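You operate a simulated robot arm through the tools that you are given. There is no shell and no other tool. Be economical: measure what you need, move in short steps, check, and stop when the job is done.

You are at the controls of a simulated two-armed robot. One attempt, no reset.

## Task
Put the red sandbag on the top of the long table away on the top of the end table. Then press the white machine fast button three times. Then put two of the seals from the top of the wide white table on top of the folded green canopy. Then open the white machine drawer. Keep to this order.

It is judged by the outcome, as a careful person would: the job done as asked, and still so three seconds after it is handed in. It fails if anything else is knocked over, pushed out of place, dropped, spilled or broken. Lids that push on must go on centred and level and be pressed home; caps that screw on are set level and turned clockwise until they are tight.

## Robot
Two 7-joint arms with fingered hands on one trunk, on a base that drives. Base frame: it is fixed to the floor where the robot stands at the start and does not move with it; the origin is under the middle of the robot, x ahead of it, y to its left, z up; the surface under the hand at the start is at about z = 0.92. Units: m, rad, N and s.
The left shoulder is at the start at [0.07, 0.162, 1.311], the right one opposite. With the tool pointing down near the work surface each hand reaches from about 0.32 to 0.82 m from the robot's upright axis, wherever it stands, measured 20 degrees to its own side. Places, roughly: folded green canopy [-2.25, 6.75, 0.75]; red sandbag [0.5, 0.25, 1]; seal [-2.25, 6.5, 0.75]; top of the end table [2.8, 7.3, 0.8]; white machine drawer [-1.2, 6.6, 0.7]; white machine fast button [-0.8, 6.8, 1.1]. Payload 4 kg a hand.
The TCP of each hand is the grasp point between the finger pads, 0.026 m short of the fingertips. In the tool frame z runs along the fingers and y along their closing line. Largest opening 0.132 m; the body of the gripper starts 0.073 m behind the TCP. The gripper is a hand of 4 fingers: y runs from the thumb to the fingers, the wrist lies at [0, 0, -0.224] in the tool frame.
Orientation is that of the tool frame in the base frame, as a unit quaternion [x, y, z, w]. With the fingers straight down and closing along the base's y, the tool's x points along the base's -x, its y along +y and its z along -z.

## Interface
- The arms move only by the tool play_rows. It takes "left_series", "right_series" or both (then of equal length, played together; a hand with none holds still); each is a list of rows, each a list of 6 numbers: the shift along the tool's x, y, z in m, then the turn, a rotation vector about the tool's x, y, z in rad. In form: [[tx, ty, tz, wx, wy, wz], ...]. A call has 1 to 10 rows; each row shifts and turns the commanded pose from where the row before left it, along the tool's axes as they then stand. Rows are played at 5 a second. More than 0.05 m and 0.15 rad between two rows, and nothing of the call is played. A pose out of reach is approached as far as the arm can. The call stops where the force on the tool passes 40 N (or 10 N more than at its start, if that is more) or the arm is blocked; 0.2 s more then pass. In this call time passes only in rows, and 0.2 s behind the last. The reply holds the time, the measured pose of the TCP, the force on the tool along the base axes, the opening and the grip force, in the units named above and with some noise, with the torque about the TCP (base axes, N m) and any sound that the robot's microphone picked up, and new pictures: "show" is both (left out), scene, wrist or none (wrist: the cameras of the hands that moved).
- Cameras (640 x 400 px; columns grow to the right, rows downward): "scene" is now at [0.1246, 0.0173, 1.5239]; the picture's right is [0.32, -0.95, 0.00], its down [-0.64, -0.22, -0.73] and it looks along [0.70, 0.24, -0.68] (base axes); focal length 252 px, centre (320, 200). "left" rides on the left gripper at [-0.073, 0.006, -0.094] in its tool frame; the picture's right is [-0.08, -1.00, 0.00], its down [0.78, -0.06, -0.62] and it looks along [0.62, -0.05, 0.79] (tool axes); focal length 230 px, centre (320, 200). "right" rides on the right gripper at [0.073, 0.006, -0.094] in its tool frame; the picture's right is [-0.08, 1.00, 0.00], its down [-0.78, -0.06, -0.62] and it looks along [-0.61, -0.05, 0.79] (tool axes); focal length 230 px, centre (320, 200). There is no depth. A picture from a camera that has moved, and an enlarged one, comes with that camera's place and axes in the base frame and with its lens. The place of the scene camera against the robot may be out by one fixed shift of up to 0.018 m in any direction.
- raise_lower(by): slides the trunk up (or, below 0, down) by that many m; the arms and the scene camera ride with it, the base frame stays. It gives what a move gives, with no picture.
- roll_base(legs): drives the robot by 1 to 6 legs, each [ahead, left, turn to the left] in m, m and rad, along the robot's own axes; the way and the turn of a leg run together, so that a leg with both is an arc; at most 1.5 m and 3.142 rad a leg. The arms and the cameras ride along, it lands a little off, and it stops where it bumps. It gives what a move gives, and a new picture of the scene camera.
- move_fingers(finger1, finger2, finger3, thumb_bend, hand): sets how far each is bent, from 0 (flat) to 1 (curled in); at 0.3 the hand is open as for a grip, at 0.7 the pads meet at the TCP. One left out holds its place. A second passes; each finger stops where it meets its share of the squeeze, and holds until it gets a number again. It is the only way to open and close the hand. It gives what a move gives, with no picture; readings hold the bend of each and the force on the fingers (four entries, about 0 where the hand has none), thumb and palm.
- aim_head(pan, tilt): turns the head with the scene camera to pan (to the left, within 1.501 rad either way) and tilt (down, from -0.506 to 1.204), counted from straight ahead of the robot. It gives what a move gives, and a new picture of the scene camera.
- close_up(camera, box): a new picture of the part [left, top, right, bottom] of that camera's present view, enlarged. No time passes.
- job_done(): hands the job in; it is judged then, once.

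Go step by step. Nothing tells you exact positions but the pictures and the camera data: compare them with the known pose of the tool, close in by small moves and look again before you grip or let go. The budget is 165 turns and 260 pictures, counting those below and the enlarged ones. Unless the task says otherwise, let go and move clear before handing in, and close with one line.

The tools are called by a JSON object that holds its "api" and its "payload". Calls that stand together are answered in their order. play_rows: Moves the arms, as the interface text tells. Its arguments: {"type":"object","properties":{"left_series":{"type":"array"},"right_series":{"type":"array"},"show":{"type":"string","enum":["both","scene","wrist","none"]}},"required":[]} The other tools are called the same way: raise_lower (by) slides the trunk up or down; move_fingers (finger1, finger2, finger3, thumb_bend, hand) moves the fingers one by one; roll_base (legs) drives the base; aim_head (pan, tilt) turns the head that bears the scene camera; close_up (camera, box) takes an enlarged picture of a part of a camera's view; job_done () hands the job in.

At the start:

```text
time_s: 0.0
left_eef_pos: [0.4781, 0.4716, 1.3181]
left_tcp_rot: [0.0, 1.0, 0.0, 0.0]
left_force: [0.6, -0.2, -0.2]
left_ft_torque: [0.02, 0.0, -0.02]
left_opening: 0.1317
left_grip_force: 0.1
left_shape: jaw
left_bend: [0.3, 0.3, 0.3, 0.3]
left_finger forces: [0.0, 0.1, 0.0, 0.1, 0.0, 0.1]
right_eef_pos: [0.5371, -0.0445, 1.3185]
right_tcp_rot: [0.001, 1.0, 0.0, 0.0]
right_force: [0.3, 0.8, -0.5]
right_ft_torque: [0.01, -0.02, 0.01]
right_opening: 0.132
right_grip_force: 0.1
right_shape: jaw
right_bend: [0.3, 0.3, 0.3, 0.3]
right_finger forces: [0.0, 0.0, 0.1, 0.1, 0.0, 0.0]
trunk travel left (down, up): [-0.79, 0.15]
robot x, y, heading: [0.0006, 0.0017, -0.001]
head pan, tilt: [0.328, 0.745]
```

scene: 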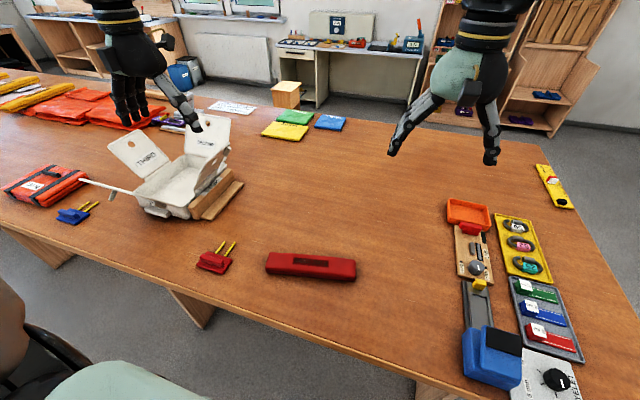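
right: 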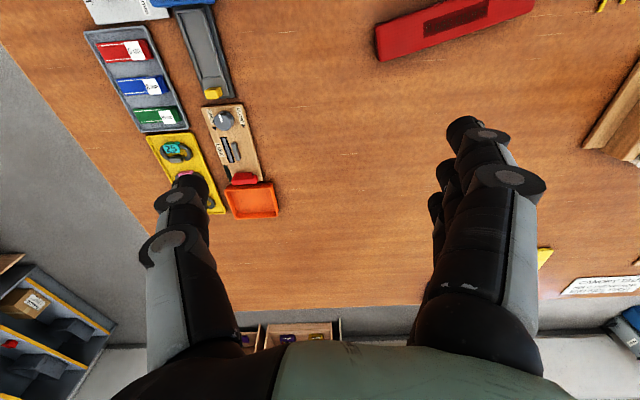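
left: 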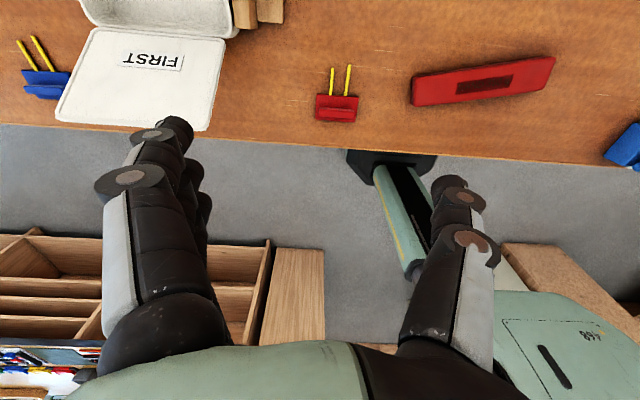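

I see a red bar-shaped item near (0.48, 0.17) and a strapped red packet further left; I'll zoom in to tell which is the sandbag.

{"api": "close_up", "payload": {"camera": "scene", "box": [180, 200, 380, 325]}}

{"api": "close_up", "payload": {"camera": "scene", "box": [0, 60, 240, 230]}}

```text
3.20 times, centred on (280, 262) of scene
camera zoom: at [0.1246, 0.0173, 1.5239], right [0.32, -0.95, 0.0], down [-0.64, -0.22, -0.73], along [0.7, 0.24, -0.68], focal length 805 px, centre (448, 0)
```

zoom: 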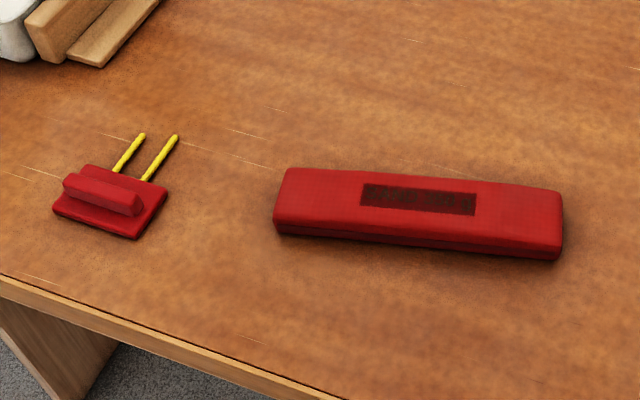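

```text
2.35 times, centred on (120, 145) of scene
camera zoom: at [0.1246, 0.0173, 1.5239], right [0.32, -0.95, 0.0], down [-0.64, -0.22, -0.73], along [0.7, 0.24, -0.68], focal length 592 px, centre (791, 329)
```

zoom: 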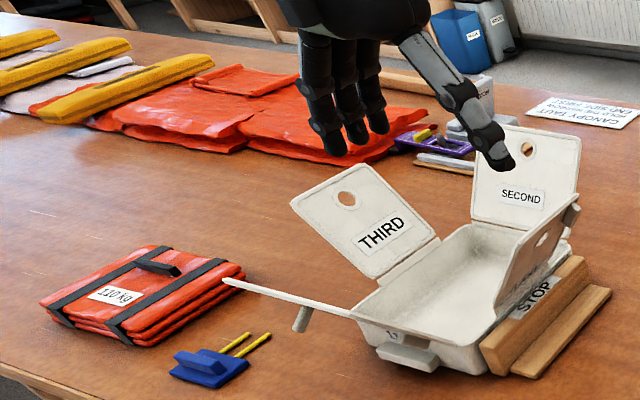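

The long red bar with the dark panel is the sandbag, at about (0.47, 0.16), lying mostly along y with a ~0.2 rad skew. I bring the left hand over it, turned to close across its width, and move the right hand clear.

{"api": "play_rows", "payload": {"left_series": [[0, -0.0347, 0, 0, 0, 0.1496], [-0.0052, -0.0343, 0, 0, 0, 0.1496], [-0.0102, -0.0332, 0, 0, 0, 0.1496], [-0.0151, -0.0313, 0, 0, 0, 0.1496], [-0.0195, -0.0287, 0, 0, 0, 0.1496], [-0.0236, -0.0254, 0, 0, 0, 0.1496], [-0.0271, -0.0216, 0, 0, 0, 0.1496], [-0.03, -0.0173, 0, 0, 0, 0.1496], [-0.0323, -0.0127, 0, 0, 0, 0.1496]], "right_series": [[0, -0.025, 0, 0, 0, 0], [0, -0.025, 0, 0, 0, 0], [0, -0.025, 0, 0, 0, 0], [0, -0.025, 0, 0, 0, 0], [0, -0.025, 0, 0, 0, 0], [0, -0.025, 0, 0, 0, 0], [0, -0.025, 0, 0, 0, 0], [0, -0.025, 0, 0, 0, 0], [0, -0.025, 0, 0, 0, 0]]}}

```text
time_s: 2.0
left_eef_pos: [0.4035, 0.1325, 1.2556]
left_tcp_rot: [0.623, 0.782, 0.0, 0.002]
left_force: [-0.5, 0.1, 0.4]
left_ft_torque: [0.02, -0.02, -0.02]
left_opening: 0.1318
left_grip_force: 0.1
left_shape: jaw
left_bend: [0.3, 0.3, 0.3, 0.3]
left_finger forces: [0.1, 0.0, 0.0, 0.0, 0.1, 0.0]
left hand out of reach, approached as far as the arm can: row 3, 4, 5, 6, 7, 8, 9
right_eef_pos: [0.5385, -0.2708, 1.3163]
right_tcp_rot: [0.0, 1.0, 0.001, -0.001]
right_force: [-0.1, -0.4, -0.8]
right_ft_torque: [0.02, 0.03, 0.03]
right_opening: 0.1318
right_grip_force: 0.1
right_shape: jaw
right_bend: [0.3, 0.3, 0.3, 0.3]
right_finger forces: [0.1, 0.0, 0.0, 0.0, 0.0, 0.0]
trunk travel left (down, up): [-0.79, 0.15]
robot x, y, heading: [-0.0028, 0.0003, -0.001]
head pan, tilt: [0.328, 0.745]
camera scene: at [0.1254, 0.0154, 1.5239], right [0.32, -0.95, 0.0], down [-0.64, -0.22, -0.73], along [0.7, 0.24, -0.68], focal length 252 px, centre (320, 200)
camera right: at [0.4644, -0.2664, 1.4122], right [0.08, 1.0, 0.0], down [0.79, -0.06, 0.62], along [0.61, -0.05, -0.79], focal length 230 px, centre (320, 200)
camera left: at [0.4257, 0.0638, 1.3489], right [-0.95, -0.3, 0.0], down [-0.24, 0.75, 0.61], along [-0.18, 0.59, -0.79], focal length 230 px, centre (320, 200)
```

scene: 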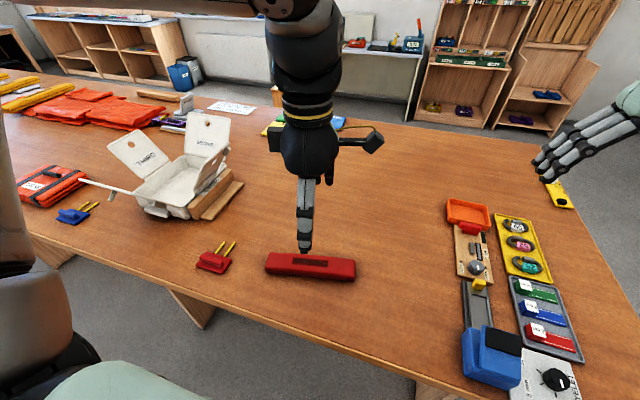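
right: 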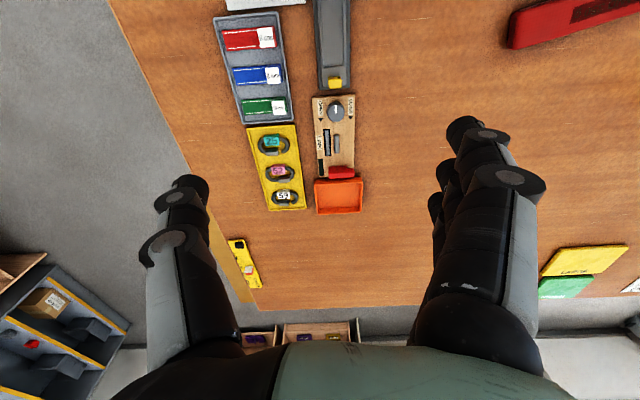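
left: 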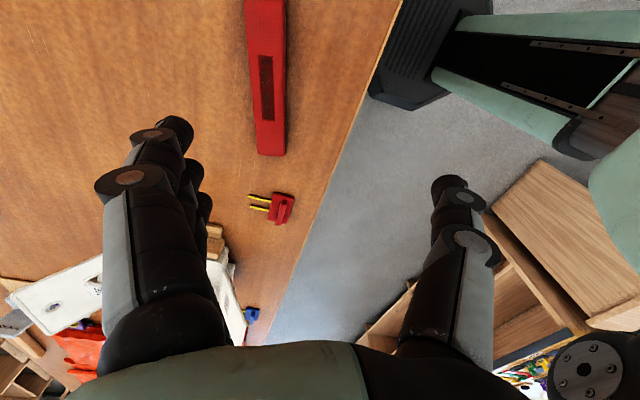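

The pose was too high for the reach; I lower the hand and then check the alignment.

{"api": "play_rows", "payload": {"left_series": [[0, 0, 0.04, 0, 0, 0], [0, 0, 0.04, 0, 0, 0], [0, 0, 0.04, 0, 0, 0]]}}

```text
time_s: 2.8
left_eef_pos: [0.4049, 0.1344, 1.1339]
left_tcp_rot: [0.624, 0.782, 0.0, 0.0]
left_force: [-0.6, -0.4, 0.2]
left_ft_torque: [0.02, 0.01, 0.0]
left_opening: 0.1318
left_grip_force: 0.0
left_shape: jaw
left_bend: [0.3, 0.3, 0.3, 0.3]
left_finger forces: [0.0, 0.0, 0.1, 0.0, 0.0, 0.0]
right_eef_pos: [0.5386, -0.2701, 1.3173]
right_tcp_rot: [0.0, 1.0, 0.0, -0.001]
right_force: [1.1, 0.4, -0.1]
right_ft_torque: [0.02, 0.02, -0.02]
right_opening: 0.1318
right_grip_force: 0.0
right_shape: jaw
right_bend: [0.3, 0.3, 0.3, 0.3]
right_finger forces: [0.0, 0.1, 0.1, 0.0, 0.0, 0.0]
trunk travel left (down, up): [-0.79, 0.15]
robot x, y, heading: [-0.002, 0.0012, 0.002]
head pan, tilt: [0.328, 0.745]
camera scene: at [0.126, 0.0178, 1.5238], right [0.32, -0.95, 0.0], down [-0.64, -0.22, -0.73], along [0.7, 0.24, -0.68], focal length 252 px, centre (320, 200)
camera left: at [0.4272, 0.0651, 1.2281], right [-0.95, -0.3, 0.0], down [-0.23, 0.75, 0.62], along [-0.18, 0.59, -0.79], focal length 230 px, centre (320, 200)
```

scene: 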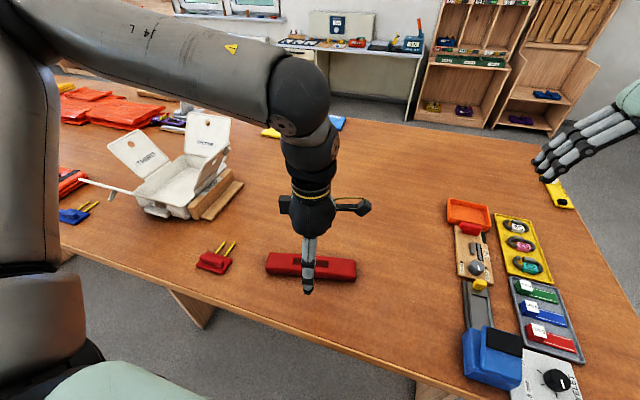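
left: 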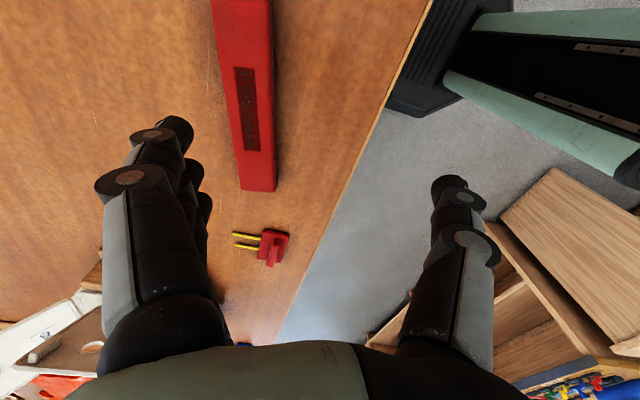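

Sandbag centre now reads about (0.478, 0.166). I shift over it and go down to z≈1.03.

{"api": "play_rows", "payload": {"left_series": [[0.0075, 0.0391, 0, 0, 0, 0], [0.0075, 0.0391, 0, 0, 0, 0], [0, 0, 0.04, 0, 0, 0], [0, 0, 0.04, 0, 0, 0], [0, 0, 0.025, 0, 0, 0]]}}

```text
time_s: 4.0
left_eef_pos: [0.4432, 0.1531, 1.0287]
left_tcp_rot: [0.622, 0.783, 0.0, 0.0]
left_force: [0.5, -0.5, -0.1]
left_ft_torque: [0.01, 0.02, 0.01]
left_opening: 0.132
left_grip_force: 0.2
left_shape: jaw
left_bend: [0.3, 0.3, 0.3, 0.3]
left_finger forces: [0.0, 0.0, 0.0, 0.1, 0.0, 0.0]
left hand out of reach, approached as far as the arm can: row 2
right_eef_pos: [0.5372, -0.2684, 1.3178]
right_tcp_rot: [0.001, 1.0, 0.0, 0.0]
right_force: [-0.8, 0.4, -0.4]
right_ft_torque: [-0.01, -0.06, -0.03]
right_opening: 0.1321
right_grip_force: 0.1
right_shape: jaw
right_bend: [0.3, 0.3, 0.3, 0.3]
right_finger forces: [0.1, 0.0, 0.0, 0.0, 0.0, 0.0]
trunk travel left (down, up): [-0.79, 0.15]
robot x, y, heading: [-0.0035, 0.0014, 0.002]
head pan, tilt: [0.328, 0.745]
camera scene: at [0.125, 0.0174, 1.5239], right [0.32, -0.95, 0.0], down [-0.64, -0.22, -0.73], along [0.7, 0.24, -0.68], focal length 252 px, centre (320, 200)
camera left: at [0.4664, 0.0846, 1.1229], right [-0.95, -0.3, 0.0], down [-0.24, 0.75, 0.62], along [-0.18, 0.59, -0.79], focal length 230 px, centre (320, 200)
```

scene: 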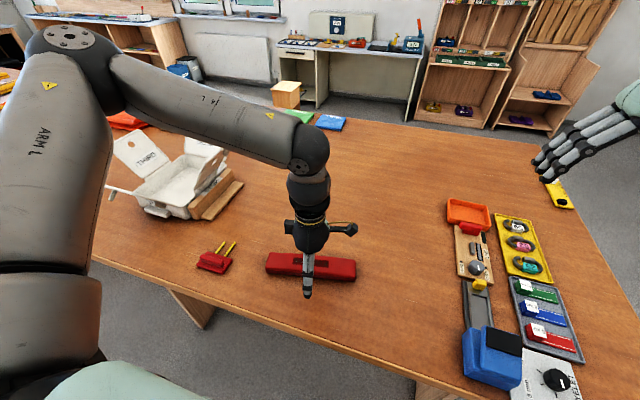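
left: 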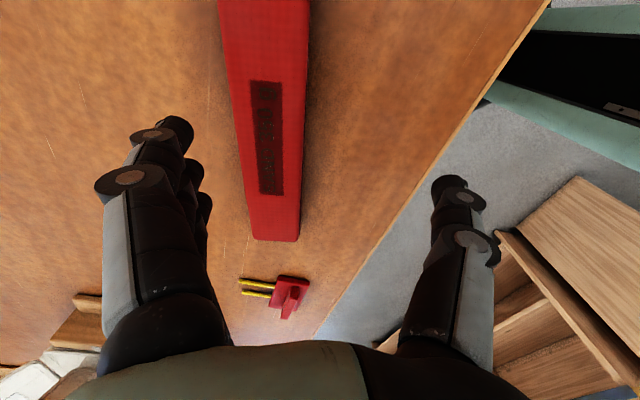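

Need another ~0.043 m along the closing line; then I'll check before lowering.

{"api": "play_rows", "payload": {"left_series": [[0.002, 0.0215, 0.01, 0, 0, 0], [0.002, 0.0215, 0.01, 0, 0, 0]], "show": "wrist"}}

```text
time_s: 4.6
left_eef_pos: [0.4438, 0.1557, 1.0234]
left_tcp_rot: [0.622, 0.783, 0.001, 0.002]
left_force: [0.5, -0.3, -0.9]
left_ft_torque: [0.01, -0.01, -0.02]
left_opening: 0.1317
left_grip_force: 0.0
left_shape: jaw
left_bend: [0.3, 0.3, 0.3, 0.3]
left_finger forces: [0.0, 0.0, 0.1, 0.0, 0.0, 0.0]
left hand out of reach, approached as far as the arm can: row 1, 2
right_eef_pos: [0.5371, -0.2689, 1.317]
right_tcp_rot: [0.001, 1.0, -0.001, 0.001]
right_force: [-0.7, 0.0, -0.2]
right_ft_torque: [0.01, 0.02, -0.01]
right_opening: 0.1317
right_grip_force: 0.2
right_shape: jaw
right_bend: [0.3, 0.3, 0.3, 0.3]
right_finger forces: [0.0, 0.0, 0.1, 0.0, 0.1, 0.0]
trunk travel left (down, up): [-0.79, 0.15]
robot x, y, heading: [0.0012, 0.0029, -0.001]
head pan, tilt: [0.328, 0.745]
camera left: at [0.4662, 0.0866, 1.116], right [-0.95, -0.3, 0.0], down [-0.24, 0.75, 0.62], along [-0.18, 0.59, -0.79], focal length 230 px, centre (320, 200)
```

left: 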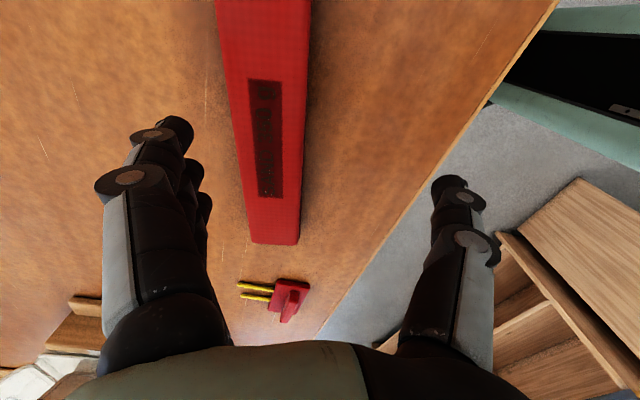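

The arm is at its limit here, so I drive the base forward 4 cm instead.

{"api": "roll_base", "payload": {"legs": [[0.041, 0.008, 0]]}}

{"api": "close_up", "payload": {"camera": "left", "box": [0, 0, 640, 400]}}

```text
time_s: 5.5
left_eef_pos: [0.4767, 0.1619, 1.0259]
left_tcp_rot: [0.622, 0.783, 0.003, 0.004]
left_force: [-1.2, 0.2, -0.2]
left_ft_torque: [-0.01, -0.03, 0.03]
left_opening: 0.132
left_grip_force: 0.1
left_shape: jaw
left_bend: [0.3, 0.3, 0.3, 0.3]
left_finger forces: [0.0, 0.1, 0.0, 0.0, 0.1, 0.1]
right_eef_pos: [0.5682, -0.263, 1.3219]
right_tcp_rot: [0.0, 1.0, 0.002, 0.004]
right_force: [-0.5, 0.3, 0.3]
right_ft_torque: [0.03, -0.03, 0.01]
right_opening: 0.132
right_grip_force: 0.0
right_shape: jaw
right_bend: [0.3, 0.3, 0.3, 0.3]
right_finger forces: [0.0, 0.1, 0.0, 0.1, 0.0, 0.0]
trunk travel left (down, up): [-0.79, 0.15]
robot x, y, heading: [0.0398, 0.008, 0.003]
head pan, tilt: [0.328, 0.745]
camera scene: at [0.1546, 0.0231, 1.525], right [0.32, -0.95, 0.0], down [-0.64, -0.22, -0.74], along [0.7, 0.24, -0.67], focal length 252 px, centre (320, 200)
```

scene: 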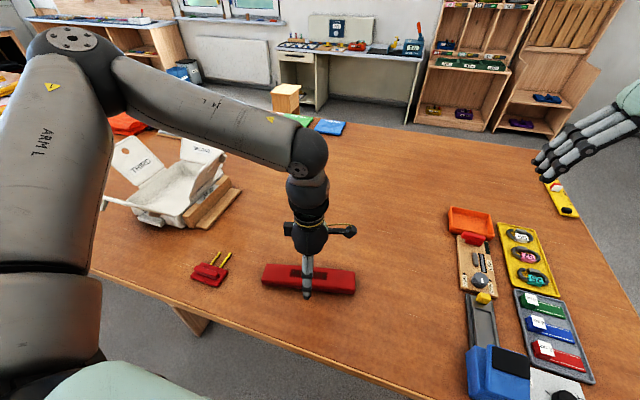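

```text
1.00 times, centred on (320, 200) of left (not enlarged: the box is as wide or as high as the picture)
camera zoom: at [0.4988, 0.093, 1.1198], right [-0.95, -0.3, -0.01], down [-0.24, 0.75, 0.62], along [-0.18, 0.59, -0.79], focal length 230 px, centre (320, 200)
```

zoom: 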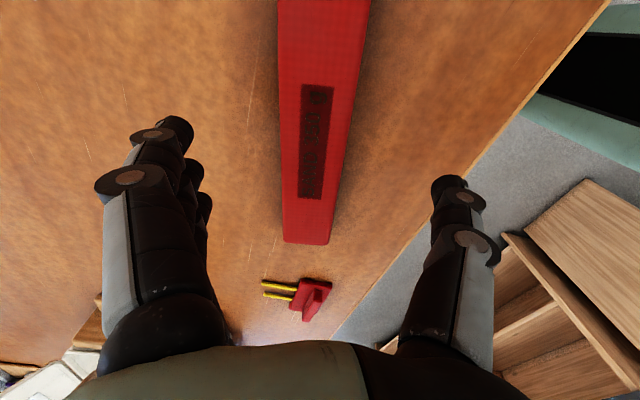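

The bag is now between the fingers. I lower to grip height.

{"api": "play_rows", "payload": {"left_series": [[0, 0.002, 0.025, 0, 0, 0], [0, 0.002, 0.025, 0, 0, 0], [0, 0.002, 0.021, 0, 0, 0]]}}

```text
time_s: 6.3
left_eef_pos: [0.4653, 0.1797, 0.9684]
left_tcp_rot: [0.621, 0.784, 0.001, 0.002]
left_force: [0.6, 0.5, -0.6]
left_ft_torque: [-0.01, 0.01, 0.01]
left_opening: 0.1318
left_grip_force: 0.0
left_shape: jaw
left_bend: [0.3, 0.3, 0.3, 0.3]
left_finger forces: [0.0, 0.0, 0.0, 0.0, 0.0, 0.0]
left hand out of reach, approached as far as the arm can: row 1, 2, 3
right_eef_pos: [0.5781, -0.261, 1.318]
right_tcp_rot: [-0.001, 1.0, 0.0, 0.0]
right_force: [0.0, 1.5, 0.3]
right_ft_torque: [0.01, 0.03, 0.02]
right_opening: 0.1317
right_grip_force: 0.2
right_shape: jaw
right_bend: [0.3, 0.3, 0.3, 0.3]
right_finger forces: [0.0, 0.0, 0.0, 0.0, 0.0, 0.0]
trunk travel left (down, up): [-0.79, 0.15]
robot x, y, heading: [0.0385, 0.0091, -0.006]
head pan, tilt: [0.328, 0.745]
camera scene: at [0.1659, 0.0254, 1.5238], right [0.32, -0.95, 0.0], down [-0.64, -0.22, -0.73], along [0.69, 0.24, -0.68], focal length 252 px, centre (320, 200)
camera left: at [0.4894, 0.1107, 1.062], right [-0.95, -0.3, 0.0], down [-0.24, 0.75, 0.62], along [-0.18, 0.59, -0.79], focal length 230 px, centre (320, 200)
```

scene: 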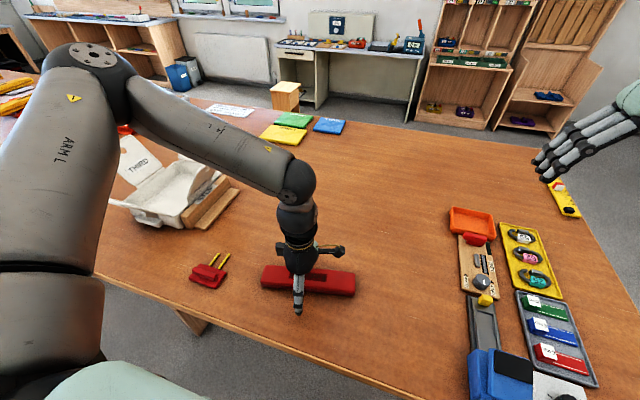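
left: 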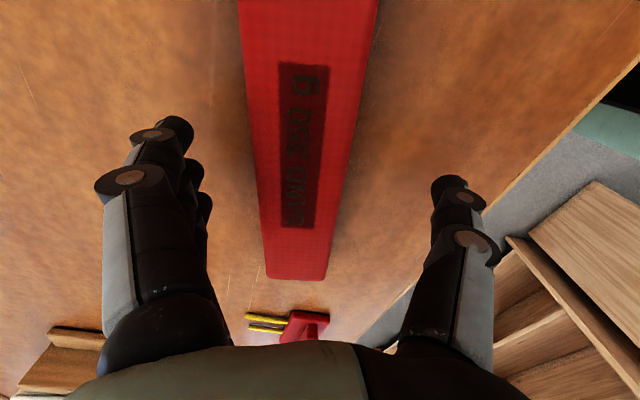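

The arm is drifting at its limit, so I use the base to recentre over the bag and the trunk to go down.

{"api": "roll_base", "payload": {"legs": [[0.017, -0.014, 0]]}}

{"api": "close_up", "payload": {"camera": "left", "box": [0, 0, 640, 400]}}

```text
time_s: 7.1
left_eef_pos: [0.4786, 0.169, 0.9695]
left_tcp_rot: [0.621, 0.784, 0.001, 0.004]
left_force: [-0.6, -0.1, 0.2]
left_ft_torque: [-0.06, -0.01, -0.07]
left_opening: 0.1319
left_grip_force: 0.0
left_shape: jaw
left_bend: [0.3, 0.3, 0.3, 0.3]
left_finger forces: [0.1, 0.1, 0.0, 0.0, 0.1, 0.1]
right_eef_pos: [0.5887, -0.2707, 1.3211]
right_tcp_rot: [-0.001, 1.0, -0.002, 0.002]
right_force: [-0.7, 0.3, 0.2]
right_ft_torque: [-0.05, -0.02, 0.04]
right_opening: 0.1318
right_grip_force: 0.0
right_shape: jaw
right_bend: [0.3, 0.3, 0.3, 0.3]
right_finger forces: [0.1, 0.0, 0.0, 0.0, 0.0, 0.1]
trunk travel left (down, up): [-0.79, 0.15]
robot x, y, heading: [0.0554, -0.0063, -0.002]
head pan, tilt: [0.328, 0.745]
camera scene: at [0.1759, 0.0157, 1.5244], right [0.32, -0.95, 0.0], down [-0.64, -0.22, -0.74], along [0.7, 0.23, -0.68], focal length 252 px, centre (320, 200)
```

scene: 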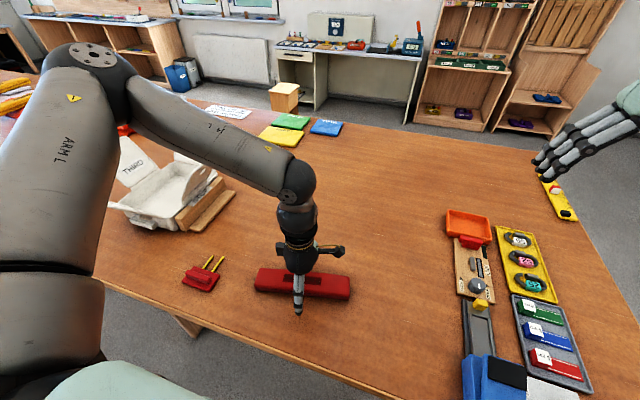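

```text
1.00 times, centred on (320, 200) of left (not enlarged: the box is as wide or as high as the picture)
camera zoom: at [0.5017, 0.1, 1.0642], right [-0.95, -0.3, -0.01], down [-0.24, 0.75, 0.61], along [-0.18, 0.58, -0.79], focal length 230 px, centre (320, 200)
```

zoom: 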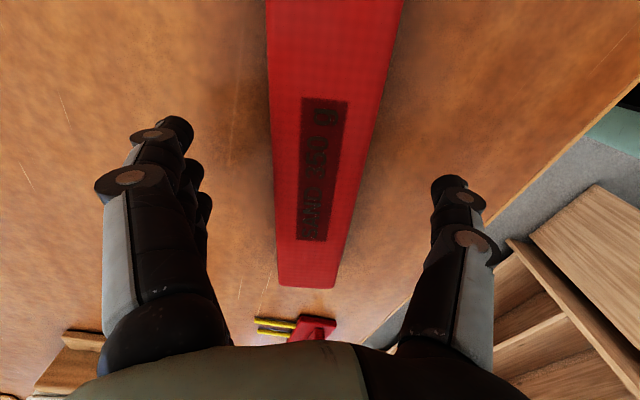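

Well centred now. Lowering the trunk slightly, then closing.

{"api": "raise_lower", "payload": {"by": -0.02}}

{"api": "move_fingers", "payload": {"hand": "left", "finger1": 0.7, "finger2": 0.7, "finger3": 0.7, "thumb_bend": 0.7}}

{"api": "close_up", "payload": {"camera": "left", "box": [0, 0, 640, 400]}}

```text
time_s: 7.8
left_eef_pos: [0.4813, 0.1654, 0.9489]
left_tcp_rot: [0.62, 0.784, 0.002, 0.003]
left_force: [-0.6, -0.6, -0.6]
left_ft_torque: [-0.01, -0.03, -0.01]
left_opening: 0.1316
left_grip_force: 0.1
left_shape: jaw
left_bend: [0.3, 0.3, 0.3, 0.3]
left_finger forces: [0.1, 0.1, 0.0, 0.0, 0.0, 0.1]
right_eef_pos: [0.5932, -0.2745, 1.2989]
right_tcp_rot: [-0.001, 1.0, 0.0, 0.002]
right_force: [0.9, 0.8, 0.8]
right_ft_torque: [0.0, -0.03, 0.0]
right_opening: 0.1316
right_grip_force: 0.0
right_shape: jaw
right_bend: [0.3, 0.3, 0.3, 0.3]
right_finger forces: [0.0, 0.0, 0.0, 0.0, 0.0, 0.1]
trunk travel left (down, up): [-0.77, 0.17]
robot x, y, heading: [0.0573, -0.009, -0.001]
head pan, tilt: [0.328, 0.745]
```

```text
time_s: 8.8
left_eef_pos: [0.4816, 0.1636, 0.9513]
left_tcp_rot: [0.621, 0.784, 0.003, 0.004]
left_force: [3.7, -5.4, 32.2]
left_ft_torque: [-0.26, 0.79, 0.13]
left_opening: 0.052
left_grip_force: 40.7
left_shape: fingers
left_bend: [0.61, 0.61, 0.61, 0.61]
left_finger forces: [8.8, 11.1, 12.6, 0.1, 48.8, 0.0]
right_eef_pos: [0.5926, -0.2782, 1.3001]
right_tcp_rot: [0.0, 1.0, 0.0, 0.002]
right_force: [-0.4, -0.1, 0.4]
right_ft_torque: [0.0, 0.0, 0.01]
right_opening: 0.1317
right_grip_force: 0.0
right_shape: jaw
right_bend: [0.3, 0.3, 0.3, 0.3]
right_finger forces: [0.0, 0.1, 0.0, 0.0, 0.0, 0.1]
trunk travel left (down, up): [-0.77, 0.17]
robot x, y, heading: [0.0586, -0.0084, 0.002]
head pan, tilt: [0.328, 0.745]
```

```text
1.00 times, centred on (320, 200) of left (not enlarged: the box is as wide or as high as the picture)
camera zoom: at [0.5046, 0.0948, 1.045], right [-0.95, -0.3, -0.01], down [-0.25, 0.75, 0.61], along [-0.18, 0.59, -0.79], focal length 230 px, centre (320, 200)
```

zoom: 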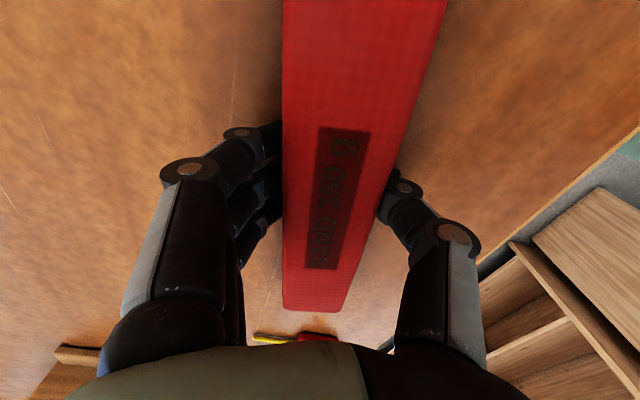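

Gripped with 40 N at 52 mm. Lifting with the trunk, then a look.

{"api": "raise_lower", "payload": {"by": 0.12}}

{"api": "close_up", "payload": {"camera": "left", "box": [0, 0, 640, 400]}}

{"api": "aim_head", "payload": {"pan": 1.2, "tilt": 0.25}}

{"api": "aim_head", "payload": {"pan": 0, "tilt": 0.35}}

```text
time_s: 10.3
left_eef_pos: [0.4819, 0.1665, 1.0699]
left_tcp_rot: [0.621, 0.784, 0.0, 0.002]
left_force: [0.2, -1.1, -4.4]
left_ft_torque: [-0.02, -0.04, 0.02]
left_opening: 0.0522
left_grip_force: 24.0
left_shape: fingers
left_bend: [0.61, 0.61, 0.61, 0.61]
left_finger forces: [8.2, 7.8, 8.2, 0.0, 24.3, 0.0]
right_eef_pos: [0.5947, -0.2754, 1.4184]
right_tcp_rot: [-0.001, 1.0, 0.001, 0.001]
right_force: [-0.4, -1.3, 0.2]
right_ft_torque: [0.02, -0.02, 0.0]
right_opening: 0.1318
right_grip_force: 0.0
right_shape: jaw
right_bend: [0.3, 0.3, 0.3, 0.3]
right_finger forces: [0.1, 0.0, 0.1, 0.0, 0.1, 0.1]
trunk travel left (down, up): [-0.89, 0.05]
robot x, y, heading: [0.0592, -0.0071, -0.002]
head pan, tilt: [0.328, 0.745]
```

```text
1.00 times, centred on (320, 200) of left (not enlarged: the box is as wide or as high as the picture)
camera zoom: at [0.5056, 0.097, 1.1625], right [-0.95, -0.3, 0.0], down [-0.24, 0.75, 0.62], along [-0.18, 0.59, -0.79], focal length 230 px, centre (320, 200)
```

zoom: 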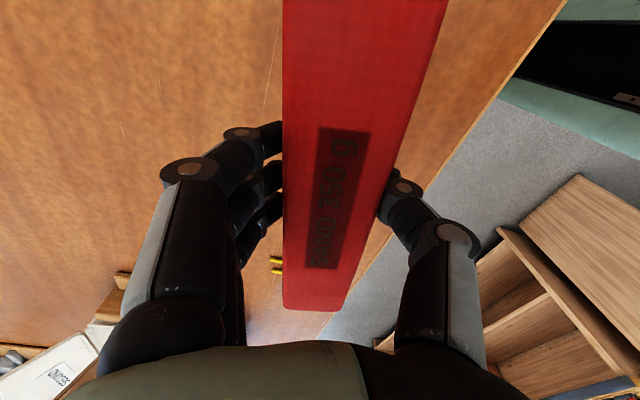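

```text
time_s: 11.4
left_eef_pos: [0.4828, 0.1653, 1.0687]
left_tcp_rot: [0.621, 0.784, 0.001, 0.001]
left_force: [-0.2, -0.2, -4.2]
left_ft_torque: [-0.06, -0.04, 0.03]
left_opening: 0.0521
left_grip_force: 24.4
left_shape: fingers
left_bend: [0.61, 0.61, 0.61, 0.61]
left_finger forces: [8.2, 7.9, 8.3, 0.0, 24.2, 0.0]
right_eef_pos: [0.5945, -0.276, 1.4178]
right_tcp_rot: [-0.001, 1.0, -0.001, 0.001]
right_force: [0.3, 0.2, -0.1]
right_ft_torque: [-0.02, 0.0, -0.01]
right_opening: 0.1318
right_grip_force: 0.1
right_shape: jaw
right_bend: [0.3, 0.3, 0.3, 0.3]
right_finger forces: [0.0, 0.0, 0.1, 0.0, 0.0, 0.0]
trunk travel left (down, up): [-0.89, 0.05]
robot x, y, heading: [0.0573, -0.0084, 0.004]
head pan, tilt: [1.201, 0.25]
camera scene: at [0.1366, 0.0716, 1.6685], right [0.93, -0.36, 0.0], down [-0.09, -0.23, -0.97], along [0.35, 0.9, -0.25], focal length 252 px, centre (320, 200)
```

scene: 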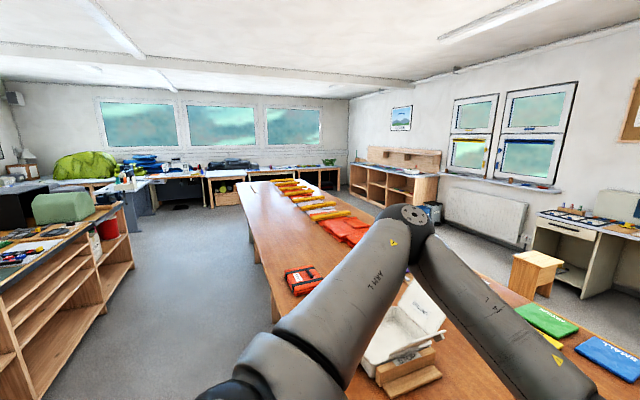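

```text
time_s: 12.8
left_eef_pos: [0.4832, 0.1653, 1.0695]
left_tcp_rot: [0.621, 0.784, 0.001, 0.001]
left_force: [-0.1, 0.6, -3.6]
left_ft_torque: [-0.03, -0.05, 0.01]
left_opening: 0.0522
left_grip_force: 24.5
left_shape: fingers
left_bend: [0.61, 0.61, 0.61, 0.61]
left_finger forces: [8.2, 7.9, 8.3, 0.0, 24.3, 0.1]
right_eef_pos: [0.5942, -0.2745, 1.4192]
right_tcp_rot: [-0.001, 1.0, -0.001, 0.001]
right_force: [-1.1, 0.3, -0.1]
right_ft_torque: [-0.01, 0.01, -0.01]
right_opening: 0.1317
right_grip_force: 0.1
right_shape: jaw
right_bend: [0.3, 0.3, 0.3, 0.3]
right_finger forces: [0.0, 0.0, 0.1, 0.1, 0.0, 0.0]
trunk travel left (down, up): [-0.89, 0.05]
robot x, y, heading: [0.0525, -0.0047, 0.001]
head pan, tilt: [0.0, 0.351]
camera scene: at [0.196, -0.0152, 1.6591], right [0.0, -1.0, 0.0], down [-0.34, 0.0, -0.94], along [0.94, 0.0, -0.34], focal length 252 px, centre (320, 200)
```

scene: 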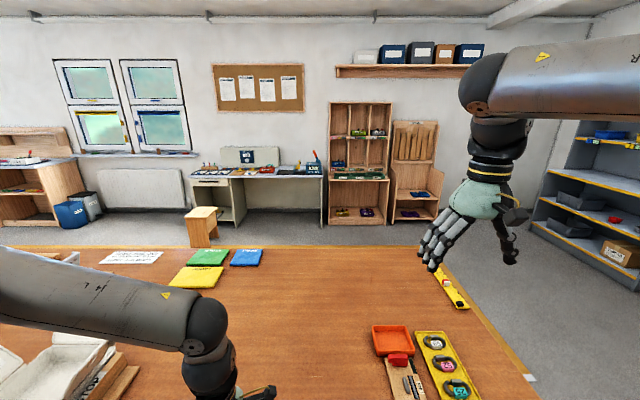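

Sandbag is held firmly (about 0.4 kg). The work area is at the far end of the room (+y), so I back off the table, turn left and look down the aisle.

{"api": "roll_base", "payload": {"legs": [[-0.36, 0, 0]]}}

{"api": "aim_head", "payload": {"pan": 1.45, "tilt": 0.55}}

```text
time_s: 15.2
left_eef_pos: [0.1256, 0.1671, 1.0683]
left_tcp_rot: [0.62, 0.785, 0.0, 0.001]
left_force: [0.1, 1.0, -3.4]
left_ft_torque: [-0.03, -0.06, 0.05]
left_opening: 0.0519
left_grip_force: 24.2
left_shape: fingers
left_bend: [0.61, 0.61, 0.61, 0.61]
left_finger forces: [8.2, 7.9, 8.1, 0.0, 24.3, 0.1]
right_eef_pos: [0.2396, -0.2736, 1.417]
right_tcp_rot: [-0.002, 1.0, -0.001, -0.001]
right_force: [0.1, -0.2, 0.2]
right_ft_torque: [0.03, 0.0, 0.01]
right_opening: 0.1317
right_grip_force: 0.1
right_shape: jaw
right_bend: [0.3, 0.3, 0.3, 0.3]
right_finger forces: [0.0, 0.1, 0.1, 0.0, 0.0, 0.0]
trunk travel left (down, up): [-0.89, 0.05]
robot x, y, heading: [-0.3023, -0.0076, -0.0]
head pan, tilt: [0.0, 0.351]
camera scene: at [-0.1597, -0.0156, 1.6587], right [0.0, -1.0, 0.0], down [-0.35, 0.0, -0.94], along [0.94, 0.0, -0.35], focal length 252 px, centre (320, 200)
```

scene: 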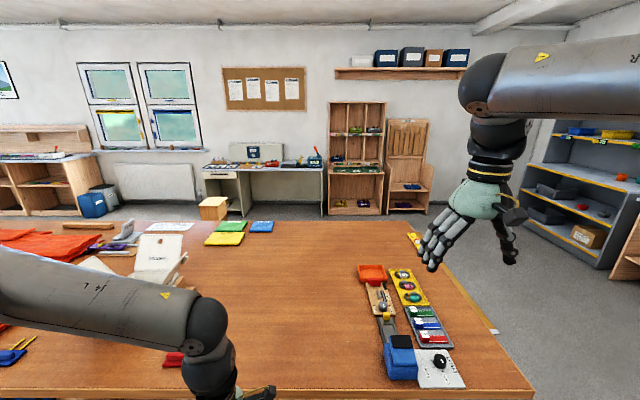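

```text
time_s: 16.7
left_eef_pos: [0.1216, 0.1659, 1.0698]
left_tcp_rot: [0.62, 0.785, 0.0, 0.002]
left_force: [0.1, 0.4, -3.4]
left_ft_torque: [-0.04, 0.01, -0.01]
left_opening: 0.0521
left_grip_force: 24.3
left_shape: fingers
left_bend: [0.61, 0.61, 0.61, 0.61]
left_finger forces: [8.3, 7.9, 8.2, 0.0, 24.4, 0.0]
right_eef_pos: [0.2353, -0.2731, 1.4185]
right_tcp_rot: [-0.002, 1.0, 0.001, 0.001]
right_force: [-0.2, 0.5, -0.3]
right_ft_torque: [-0.02, -0.03, 0.03]
right_opening: 0.1318
right_grip_force: 0.1
right_shape: jaw
right_bend: [0.3, 0.3, 0.3, 0.3]
right_finger forces: [0.0, 0.1, 0.1, 0.1, 0.1, 0.0]
trunk travel left (down, up): [-0.89, 0.05]
robot x, y, heading: [-0.3035, -0.0102, 0.001]
head pan, tilt: [1.45, 0.55]
camera scene: at [-0.2462, 0.0733, 1.6409], right [0.99, -0.12, 0.0], down [-0.06, -0.52, -0.85], along [0.1, 0.85, -0.52], focal length 252 px, centre (320, 200)
```

scene: 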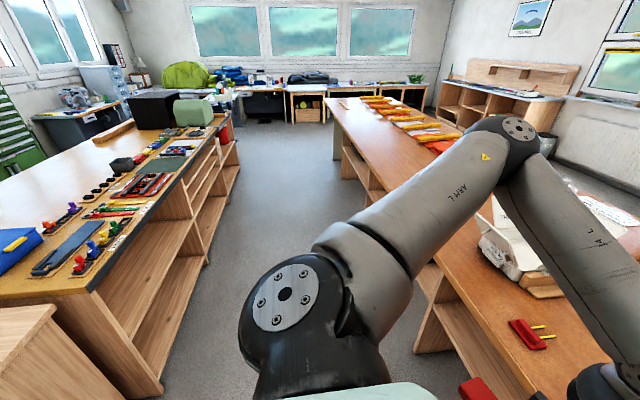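

The aisle between long table and left bench is clear. I turn to face down it and drive about 3 m.

{"api": "roll_base", "payload": {"legs": [[0, 0, 1.571], [1.5, 0, 0], [1.5, 0, 0]]}}

{"api": "aim_head", "payload": {"pan": -0.6, "tilt": 0.4}}

{"api": "aim_head", "payload": {"pan": 0.3, "tilt": 0.3}}

```text
time_s: 35.1
left_eef_pos: [-0.4068, 3.4389, 1.0697]
left_tcp_rot: [-0.1, 0.995, 0.002, 0.001]
left_force: [-0.1, -0.1, -3.4]
left_ft_torque: [0.07, -0.01, -0.02]
left_opening: 0.0518
left_grip_force: 23.2
left_shape: fingers
left_bend: [0.61, 0.61, 0.61, 0.61]
left_finger forces: [7.4, 7.8, 8.0, 0.0, 23.1, 0.0]
right_eef_pos: [0.0371, 3.5383, 1.4188]
right_tcp_rot: [-0.696, 0.718, 0.0, 0.001]
right_force: [-0.6, -0.4, -0.4]
right_ft_torque: [-0.03, 0.02, -0.02]
right_opening: 0.1316
right_grip_force: 0.1
right_shape: jaw
right_bend: [0.3, 0.3, 0.3, 0.3]
right_finger forces: [0.0, 0.0, 0.0, 0.1, 0.0, 0.0]
trunk travel left (down, up): [-0.89, 0.05]
robot x, y, heading: [-0.2464, 3.0131, 1.539]
head pan, tilt: [1.45, 0.55]
camera scene: at [-0.3406, 3.0625, 1.6409], right [0.15, 0.99, 0.0], down [0.52, -0.08, -0.85], along [-0.84, 0.13, -0.52], focal length 252 px, centre (320, 200)
```

scene: 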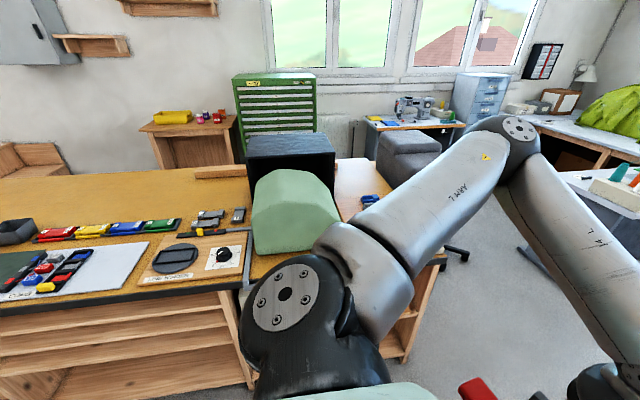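

```text
time_s: 37.0
left_eef_pos: [-0.407, 3.4392, 1.0688]
left_tcp_rot: [-0.099, 0.995, 0.002, 0.001]
left_force: [0.0, 0.0, -2.8]
left_ft_torque: [0.04, -0.04, 0.01]
left_opening: 0.052
left_grip_force: 23.3
left_shape: fingers
left_bend: [0.61, 0.61, 0.61, 0.61]
left_finger forces: [7.4, 7.7, 8.0, 0.0, 23.2, 0.0]
right_eef_pos: [0.0373, 3.5381, 1.4183]
right_tcp_rot: [-0.697, 0.717, 0.0, 0.001]
right_force: [0.5, 1.4, -0.4]
right_ft_torque: [0.03, 0.01, 0.0]
right_opening: 0.1318
right_grip_force: 0.0
right_shape: jaw
right_bend: [0.3, 0.3, 0.3, 0.3]
right_finger forces: [0.0, 0.0, 0.0, 0.1, 0.0, 0.0]
trunk travel left (down, up): [-0.89, 0.05]
robot x, y, heading: [-0.2515, 3.0089, 1.543]
head pan, tilt: [-0.6, 0.4]
camera scene: at [-0.1972, 3.1246, 1.6546], right [0.81, -0.59, 0.0], down [-0.23, -0.31, -0.92], along [0.54, 0.74, -0.39], focal length 252 px, centre (320, 200)
```

scene: 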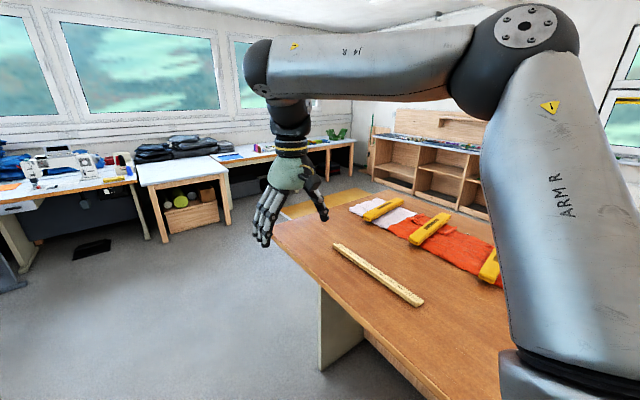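

```text
time_s: 38.2
left_eef_pos: [-0.4078, 3.439, 1.0694]
left_tcp_rot: [-0.1, 0.995, 0.003, 0.001]
left_force: [0.3, 0.4, -3.5]
left_ft_torque: [0.02, -0.04, -0.01]
left_opening: 0.0521
left_grip_force: 22.6
left_shape: fingers
left_bend: [0.61, 0.61, 0.61, 0.61]
left_finger forces: [7.4, 7.7, 8.1, 0.0, 23.1, 0.0]
right_eef_pos: [0.0366, 3.5379, 1.4193]
right_tcp_rot: [-0.696, 0.718, 0.0, 0.001]
right_force: [0.0, -0.5, 0.0]
right_ft_torque: [0.0, 0.05, 0.03]
right_opening: 0.132
right_grip_force: 0.1
right_shape: jaw
right_bend: [0.3, 0.3, 0.3, 0.3]
right_finger forces: [0.0, 0.0, 0.0, 0.0, 0.0, 0.0]
trunk travel left (down, up): [-0.89, 0.05]
robot x, y, heading: [-0.2511, 3.0049, 1.539]
head pan, tilt: [0.3, 0.3]
camera scene: at [-0.2766, 3.1398, 1.6638], right [0.96, 0.27, 0.0], down [0.08, -0.29, -0.96], along [-0.25, 0.92, -0.3], focal length 252 px, centre (320, 200)
```

scene: 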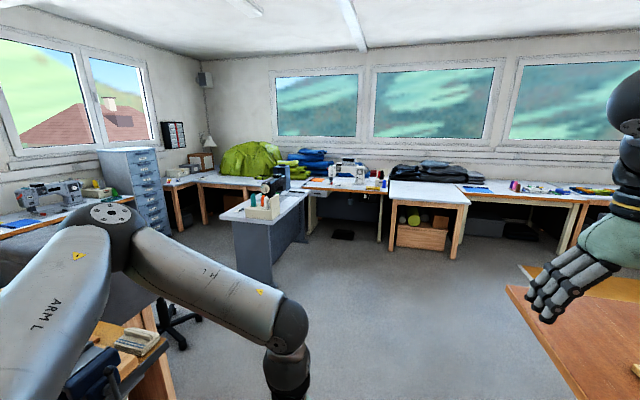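

Long table ends at y≈4.4 and the wall tables start at y≈6.2. I drive to y≈5.3 and sidestep toward the end table, then look.

{"api": "roll_base", "payload": {"legs": [[1.15, 0, 0], [1.1, 0, 0], [0, -1.3, 0.03]]}}

{"api": "aim_head", "payload": {"pan": -0.65, "tilt": 0.45}}

```text
time_s: 55.4
left_eef_pos: [0.9659, 5.6427, 1.0696]
left_tcp_rot: [-0.111, 0.994, 0.002, 0.0]
left_force: [0.8, 0.2, -2.3]
left_ft_torque: [0.0, -0.02, 0.03]
left_opening: 0.052
left_grip_force: 23.1
left_shape: fingers
left_bend: [0.61, 0.61, 0.61, 0.61]
left_finger forces: [7.4, 7.8, 7.9, 0.0, 23.2, 0.1]
right_eef_pos: [1.4074, 5.7504, 1.4202]
right_tcp_rot: [-0.703, 0.711, 0.001, 0.001]
right_force: [-0.4, 0.0, -0.3]
right_ft_torque: [0.0, -0.04, -0.02]
right_opening: 0.1318
right_grip_force: 0.1
right_shape: jaw
right_bend: [0.3, 0.3, 0.3, 0.3]
right_finger forces: [0.0, 0.0, 0.0, 0.0, 0.0, 0.0]
trunk travel left (down, up): [-0.89, 0.05]
robot x, y, heading: [1.1327, 5.2138, 1.559]
head pan, tilt: [0.3, 0.3]
camera scene: at [1.1018, 5.3466, 1.6638], right [0.96, 0.29, 0.0], down [0.09, -0.28, -0.96], along [-0.27, 0.92, -0.3], focal length 252 px, centre (320, 200)
```

scene: 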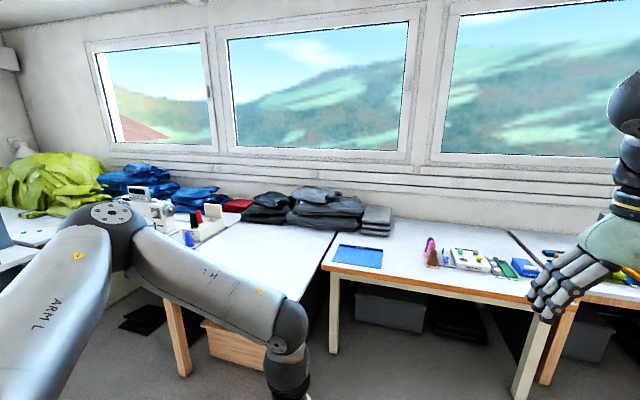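

```text
time_s: 56.7
left_eef_pos: [0.9663, 5.6443, 1.0698]
left_tcp_rot: [-0.111, 0.994, 0.003, 0.001]
left_force: [-0.1, -0.4, -3.8]
left_ft_torque: [0.01, -0.03, 0.03]
left_opening: 0.0523
left_grip_force: 22.4
left_shape: fingers
left_bend: [0.61, 0.61, 0.61, 0.61]
left_finger forces: [7.4, 7.7, 8.0, 0.0, 23.2, 0.1]
right_eef_pos: [1.4076, 5.7512, 1.4186]
right_tcp_rot: [-0.704, 0.71, 0.001, 0.0]
right_force: [-0.1, 0.6, 0.1]
right_ft_torque: [0.04, -0.01, 0.01]
right_opening: 0.1315
right_grip_force: 0.1
right_shape: jaw
right_bend: [0.3, 0.3, 0.3, 0.3]
right_finger forces: [0.1, 0.0, 0.1, 0.0, 0.0, 0.0]
trunk travel left (down, up): [-0.89, 0.05]
robot x, y, heading: [1.1343, 5.2161, 1.558]
head pan, tilt: [-0.649, 0.45]
camera scene: at [1.1854, 5.3298, 1.6499], right [0.79, -0.61, 0.0], down [-0.27, -0.34, -0.9], along [0.55, 0.71, -0.44], focal length 252 px, centre (320, 200)
```

scene: 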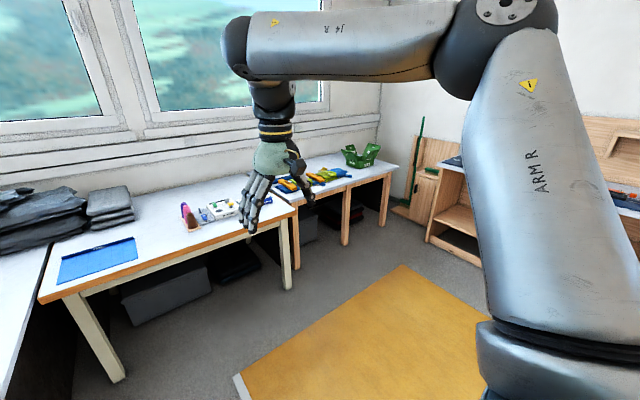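

A yellow floor mat lies in front; the end table is the rightmost one (x≈2.2–3.4) with a green basket. I keep sidestepping right and look again.

{"api": "roll_base", "payload": {"legs": [[0, -1.4, 0.01]]}}

{"api": "aim_head", "payload": {"pan": 0, "tilt": 0.5}}

```text
time_s: 63.7
left_eef_pos: [2.3728, 5.6288, 1.0679]
left_tcp_rot: [-0.11, 0.994, 0.001, 0.001]
left_force: [-0.2, 0.6, -3.4]
left_ft_torque: [0.08, -0.01, 0.01]
left_opening: 0.052
left_grip_force: 22.9
left_shape: fingers
left_bend: [0.61, 0.61, 0.61, 0.61]
left_finger forces: [7.5, 7.7, 8.0, 0.0, 23.2, 0.0]
right_eef_pos: [2.815, 5.735, 1.418]
right_tcp_rot: [-0.704, 0.71, 0.0, 0.0]
right_force: [-0.9, 0.3, -0.5]
right_ft_torque: [0.0, -0.02, 0.0]
right_opening: 0.1318
right_grip_force: 0.1
right_shape: jaw
right_bend: [0.3, 0.3, 0.3, 0.3]
right_finger forces: [0.0, 0.0, 0.0, 0.0, 0.0, 0.1]
trunk travel left (down, up): [-0.89, 0.05]
robot x, y, heading: [2.5417, 5.2034, 1.561]
head pan, tilt: [-0.649, 0.45]
camera scene: at [2.592, 5.3146, 1.6499], right [0.79, -0.61, 0.0], down [-0.27, -0.34, -0.9], along [0.55, 0.71, -0.44], focal length 252 px, centre (320, 200)
```

scene: 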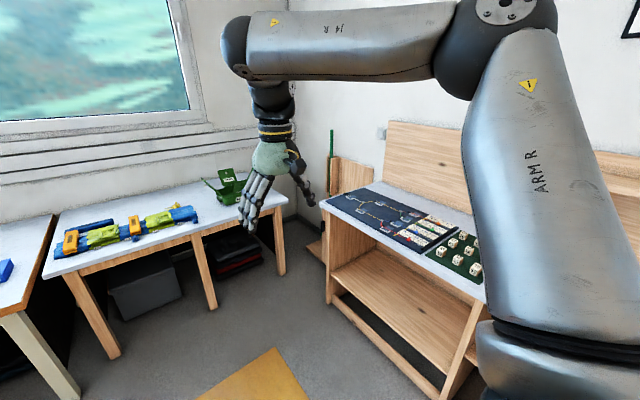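

```text
time_s: 64.7
left_eef_pos: [2.374, 5.6277, 1.0684]
left_tcp_rot: [-0.109, 0.994, 0.002, 0.001]
left_force: [-0.5, 0.4, -3.8]
left_ft_torque: [0.04, -0.01, 0.02]
left_opening: 0.052
left_grip_force: 23.3
left_shape: fingers
left_bend: [0.61, 0.61, 0.61, 0.61]
left_finger forces: [7.4, 7.7, 8.1, 0.0, 23.1, 0.0]
right_eef_pos: [2.8148, 5.7349, 1.4168]
right_tcp_rot: [-0.704, 0.711, 0.001, 0.001]
right_force: [1.0, -0.7, -0.1]
right_ft_torque: [0.0, 0.0, 0.0]
right_opening: 0.1319
right_grip_force: 0.2
right_shape: jaw
right_bend: [0.3, 0.3, 0.3, 0.3]
right_finger forces: [0.1, 0.0, 0.1, 0.1, 0.0, 0.0]
trunk travel left (down, up): [-0.89, 0.05]
robot x, y, heading: [2.5411, 5.2008, 1.556]
head pan, tilt: [0.0, 0.499]
camera scene: at [2.5377, 5.3329, 1.6454], right [1.0, -0.01, 0.0], down [-0.01, -0.48, -0.88], along [0.01, 0.88, -0.48], focal length 252 px, centre (320, 200)
```

scene: 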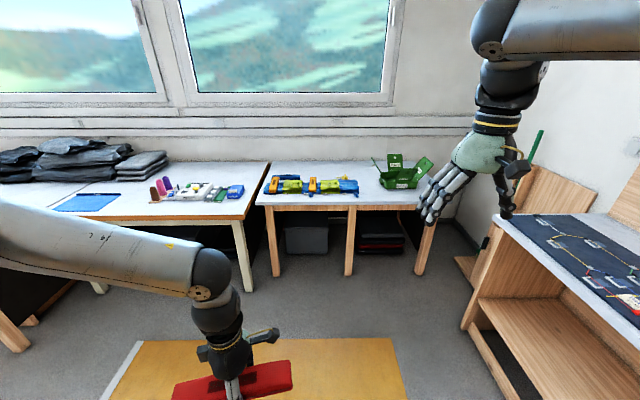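

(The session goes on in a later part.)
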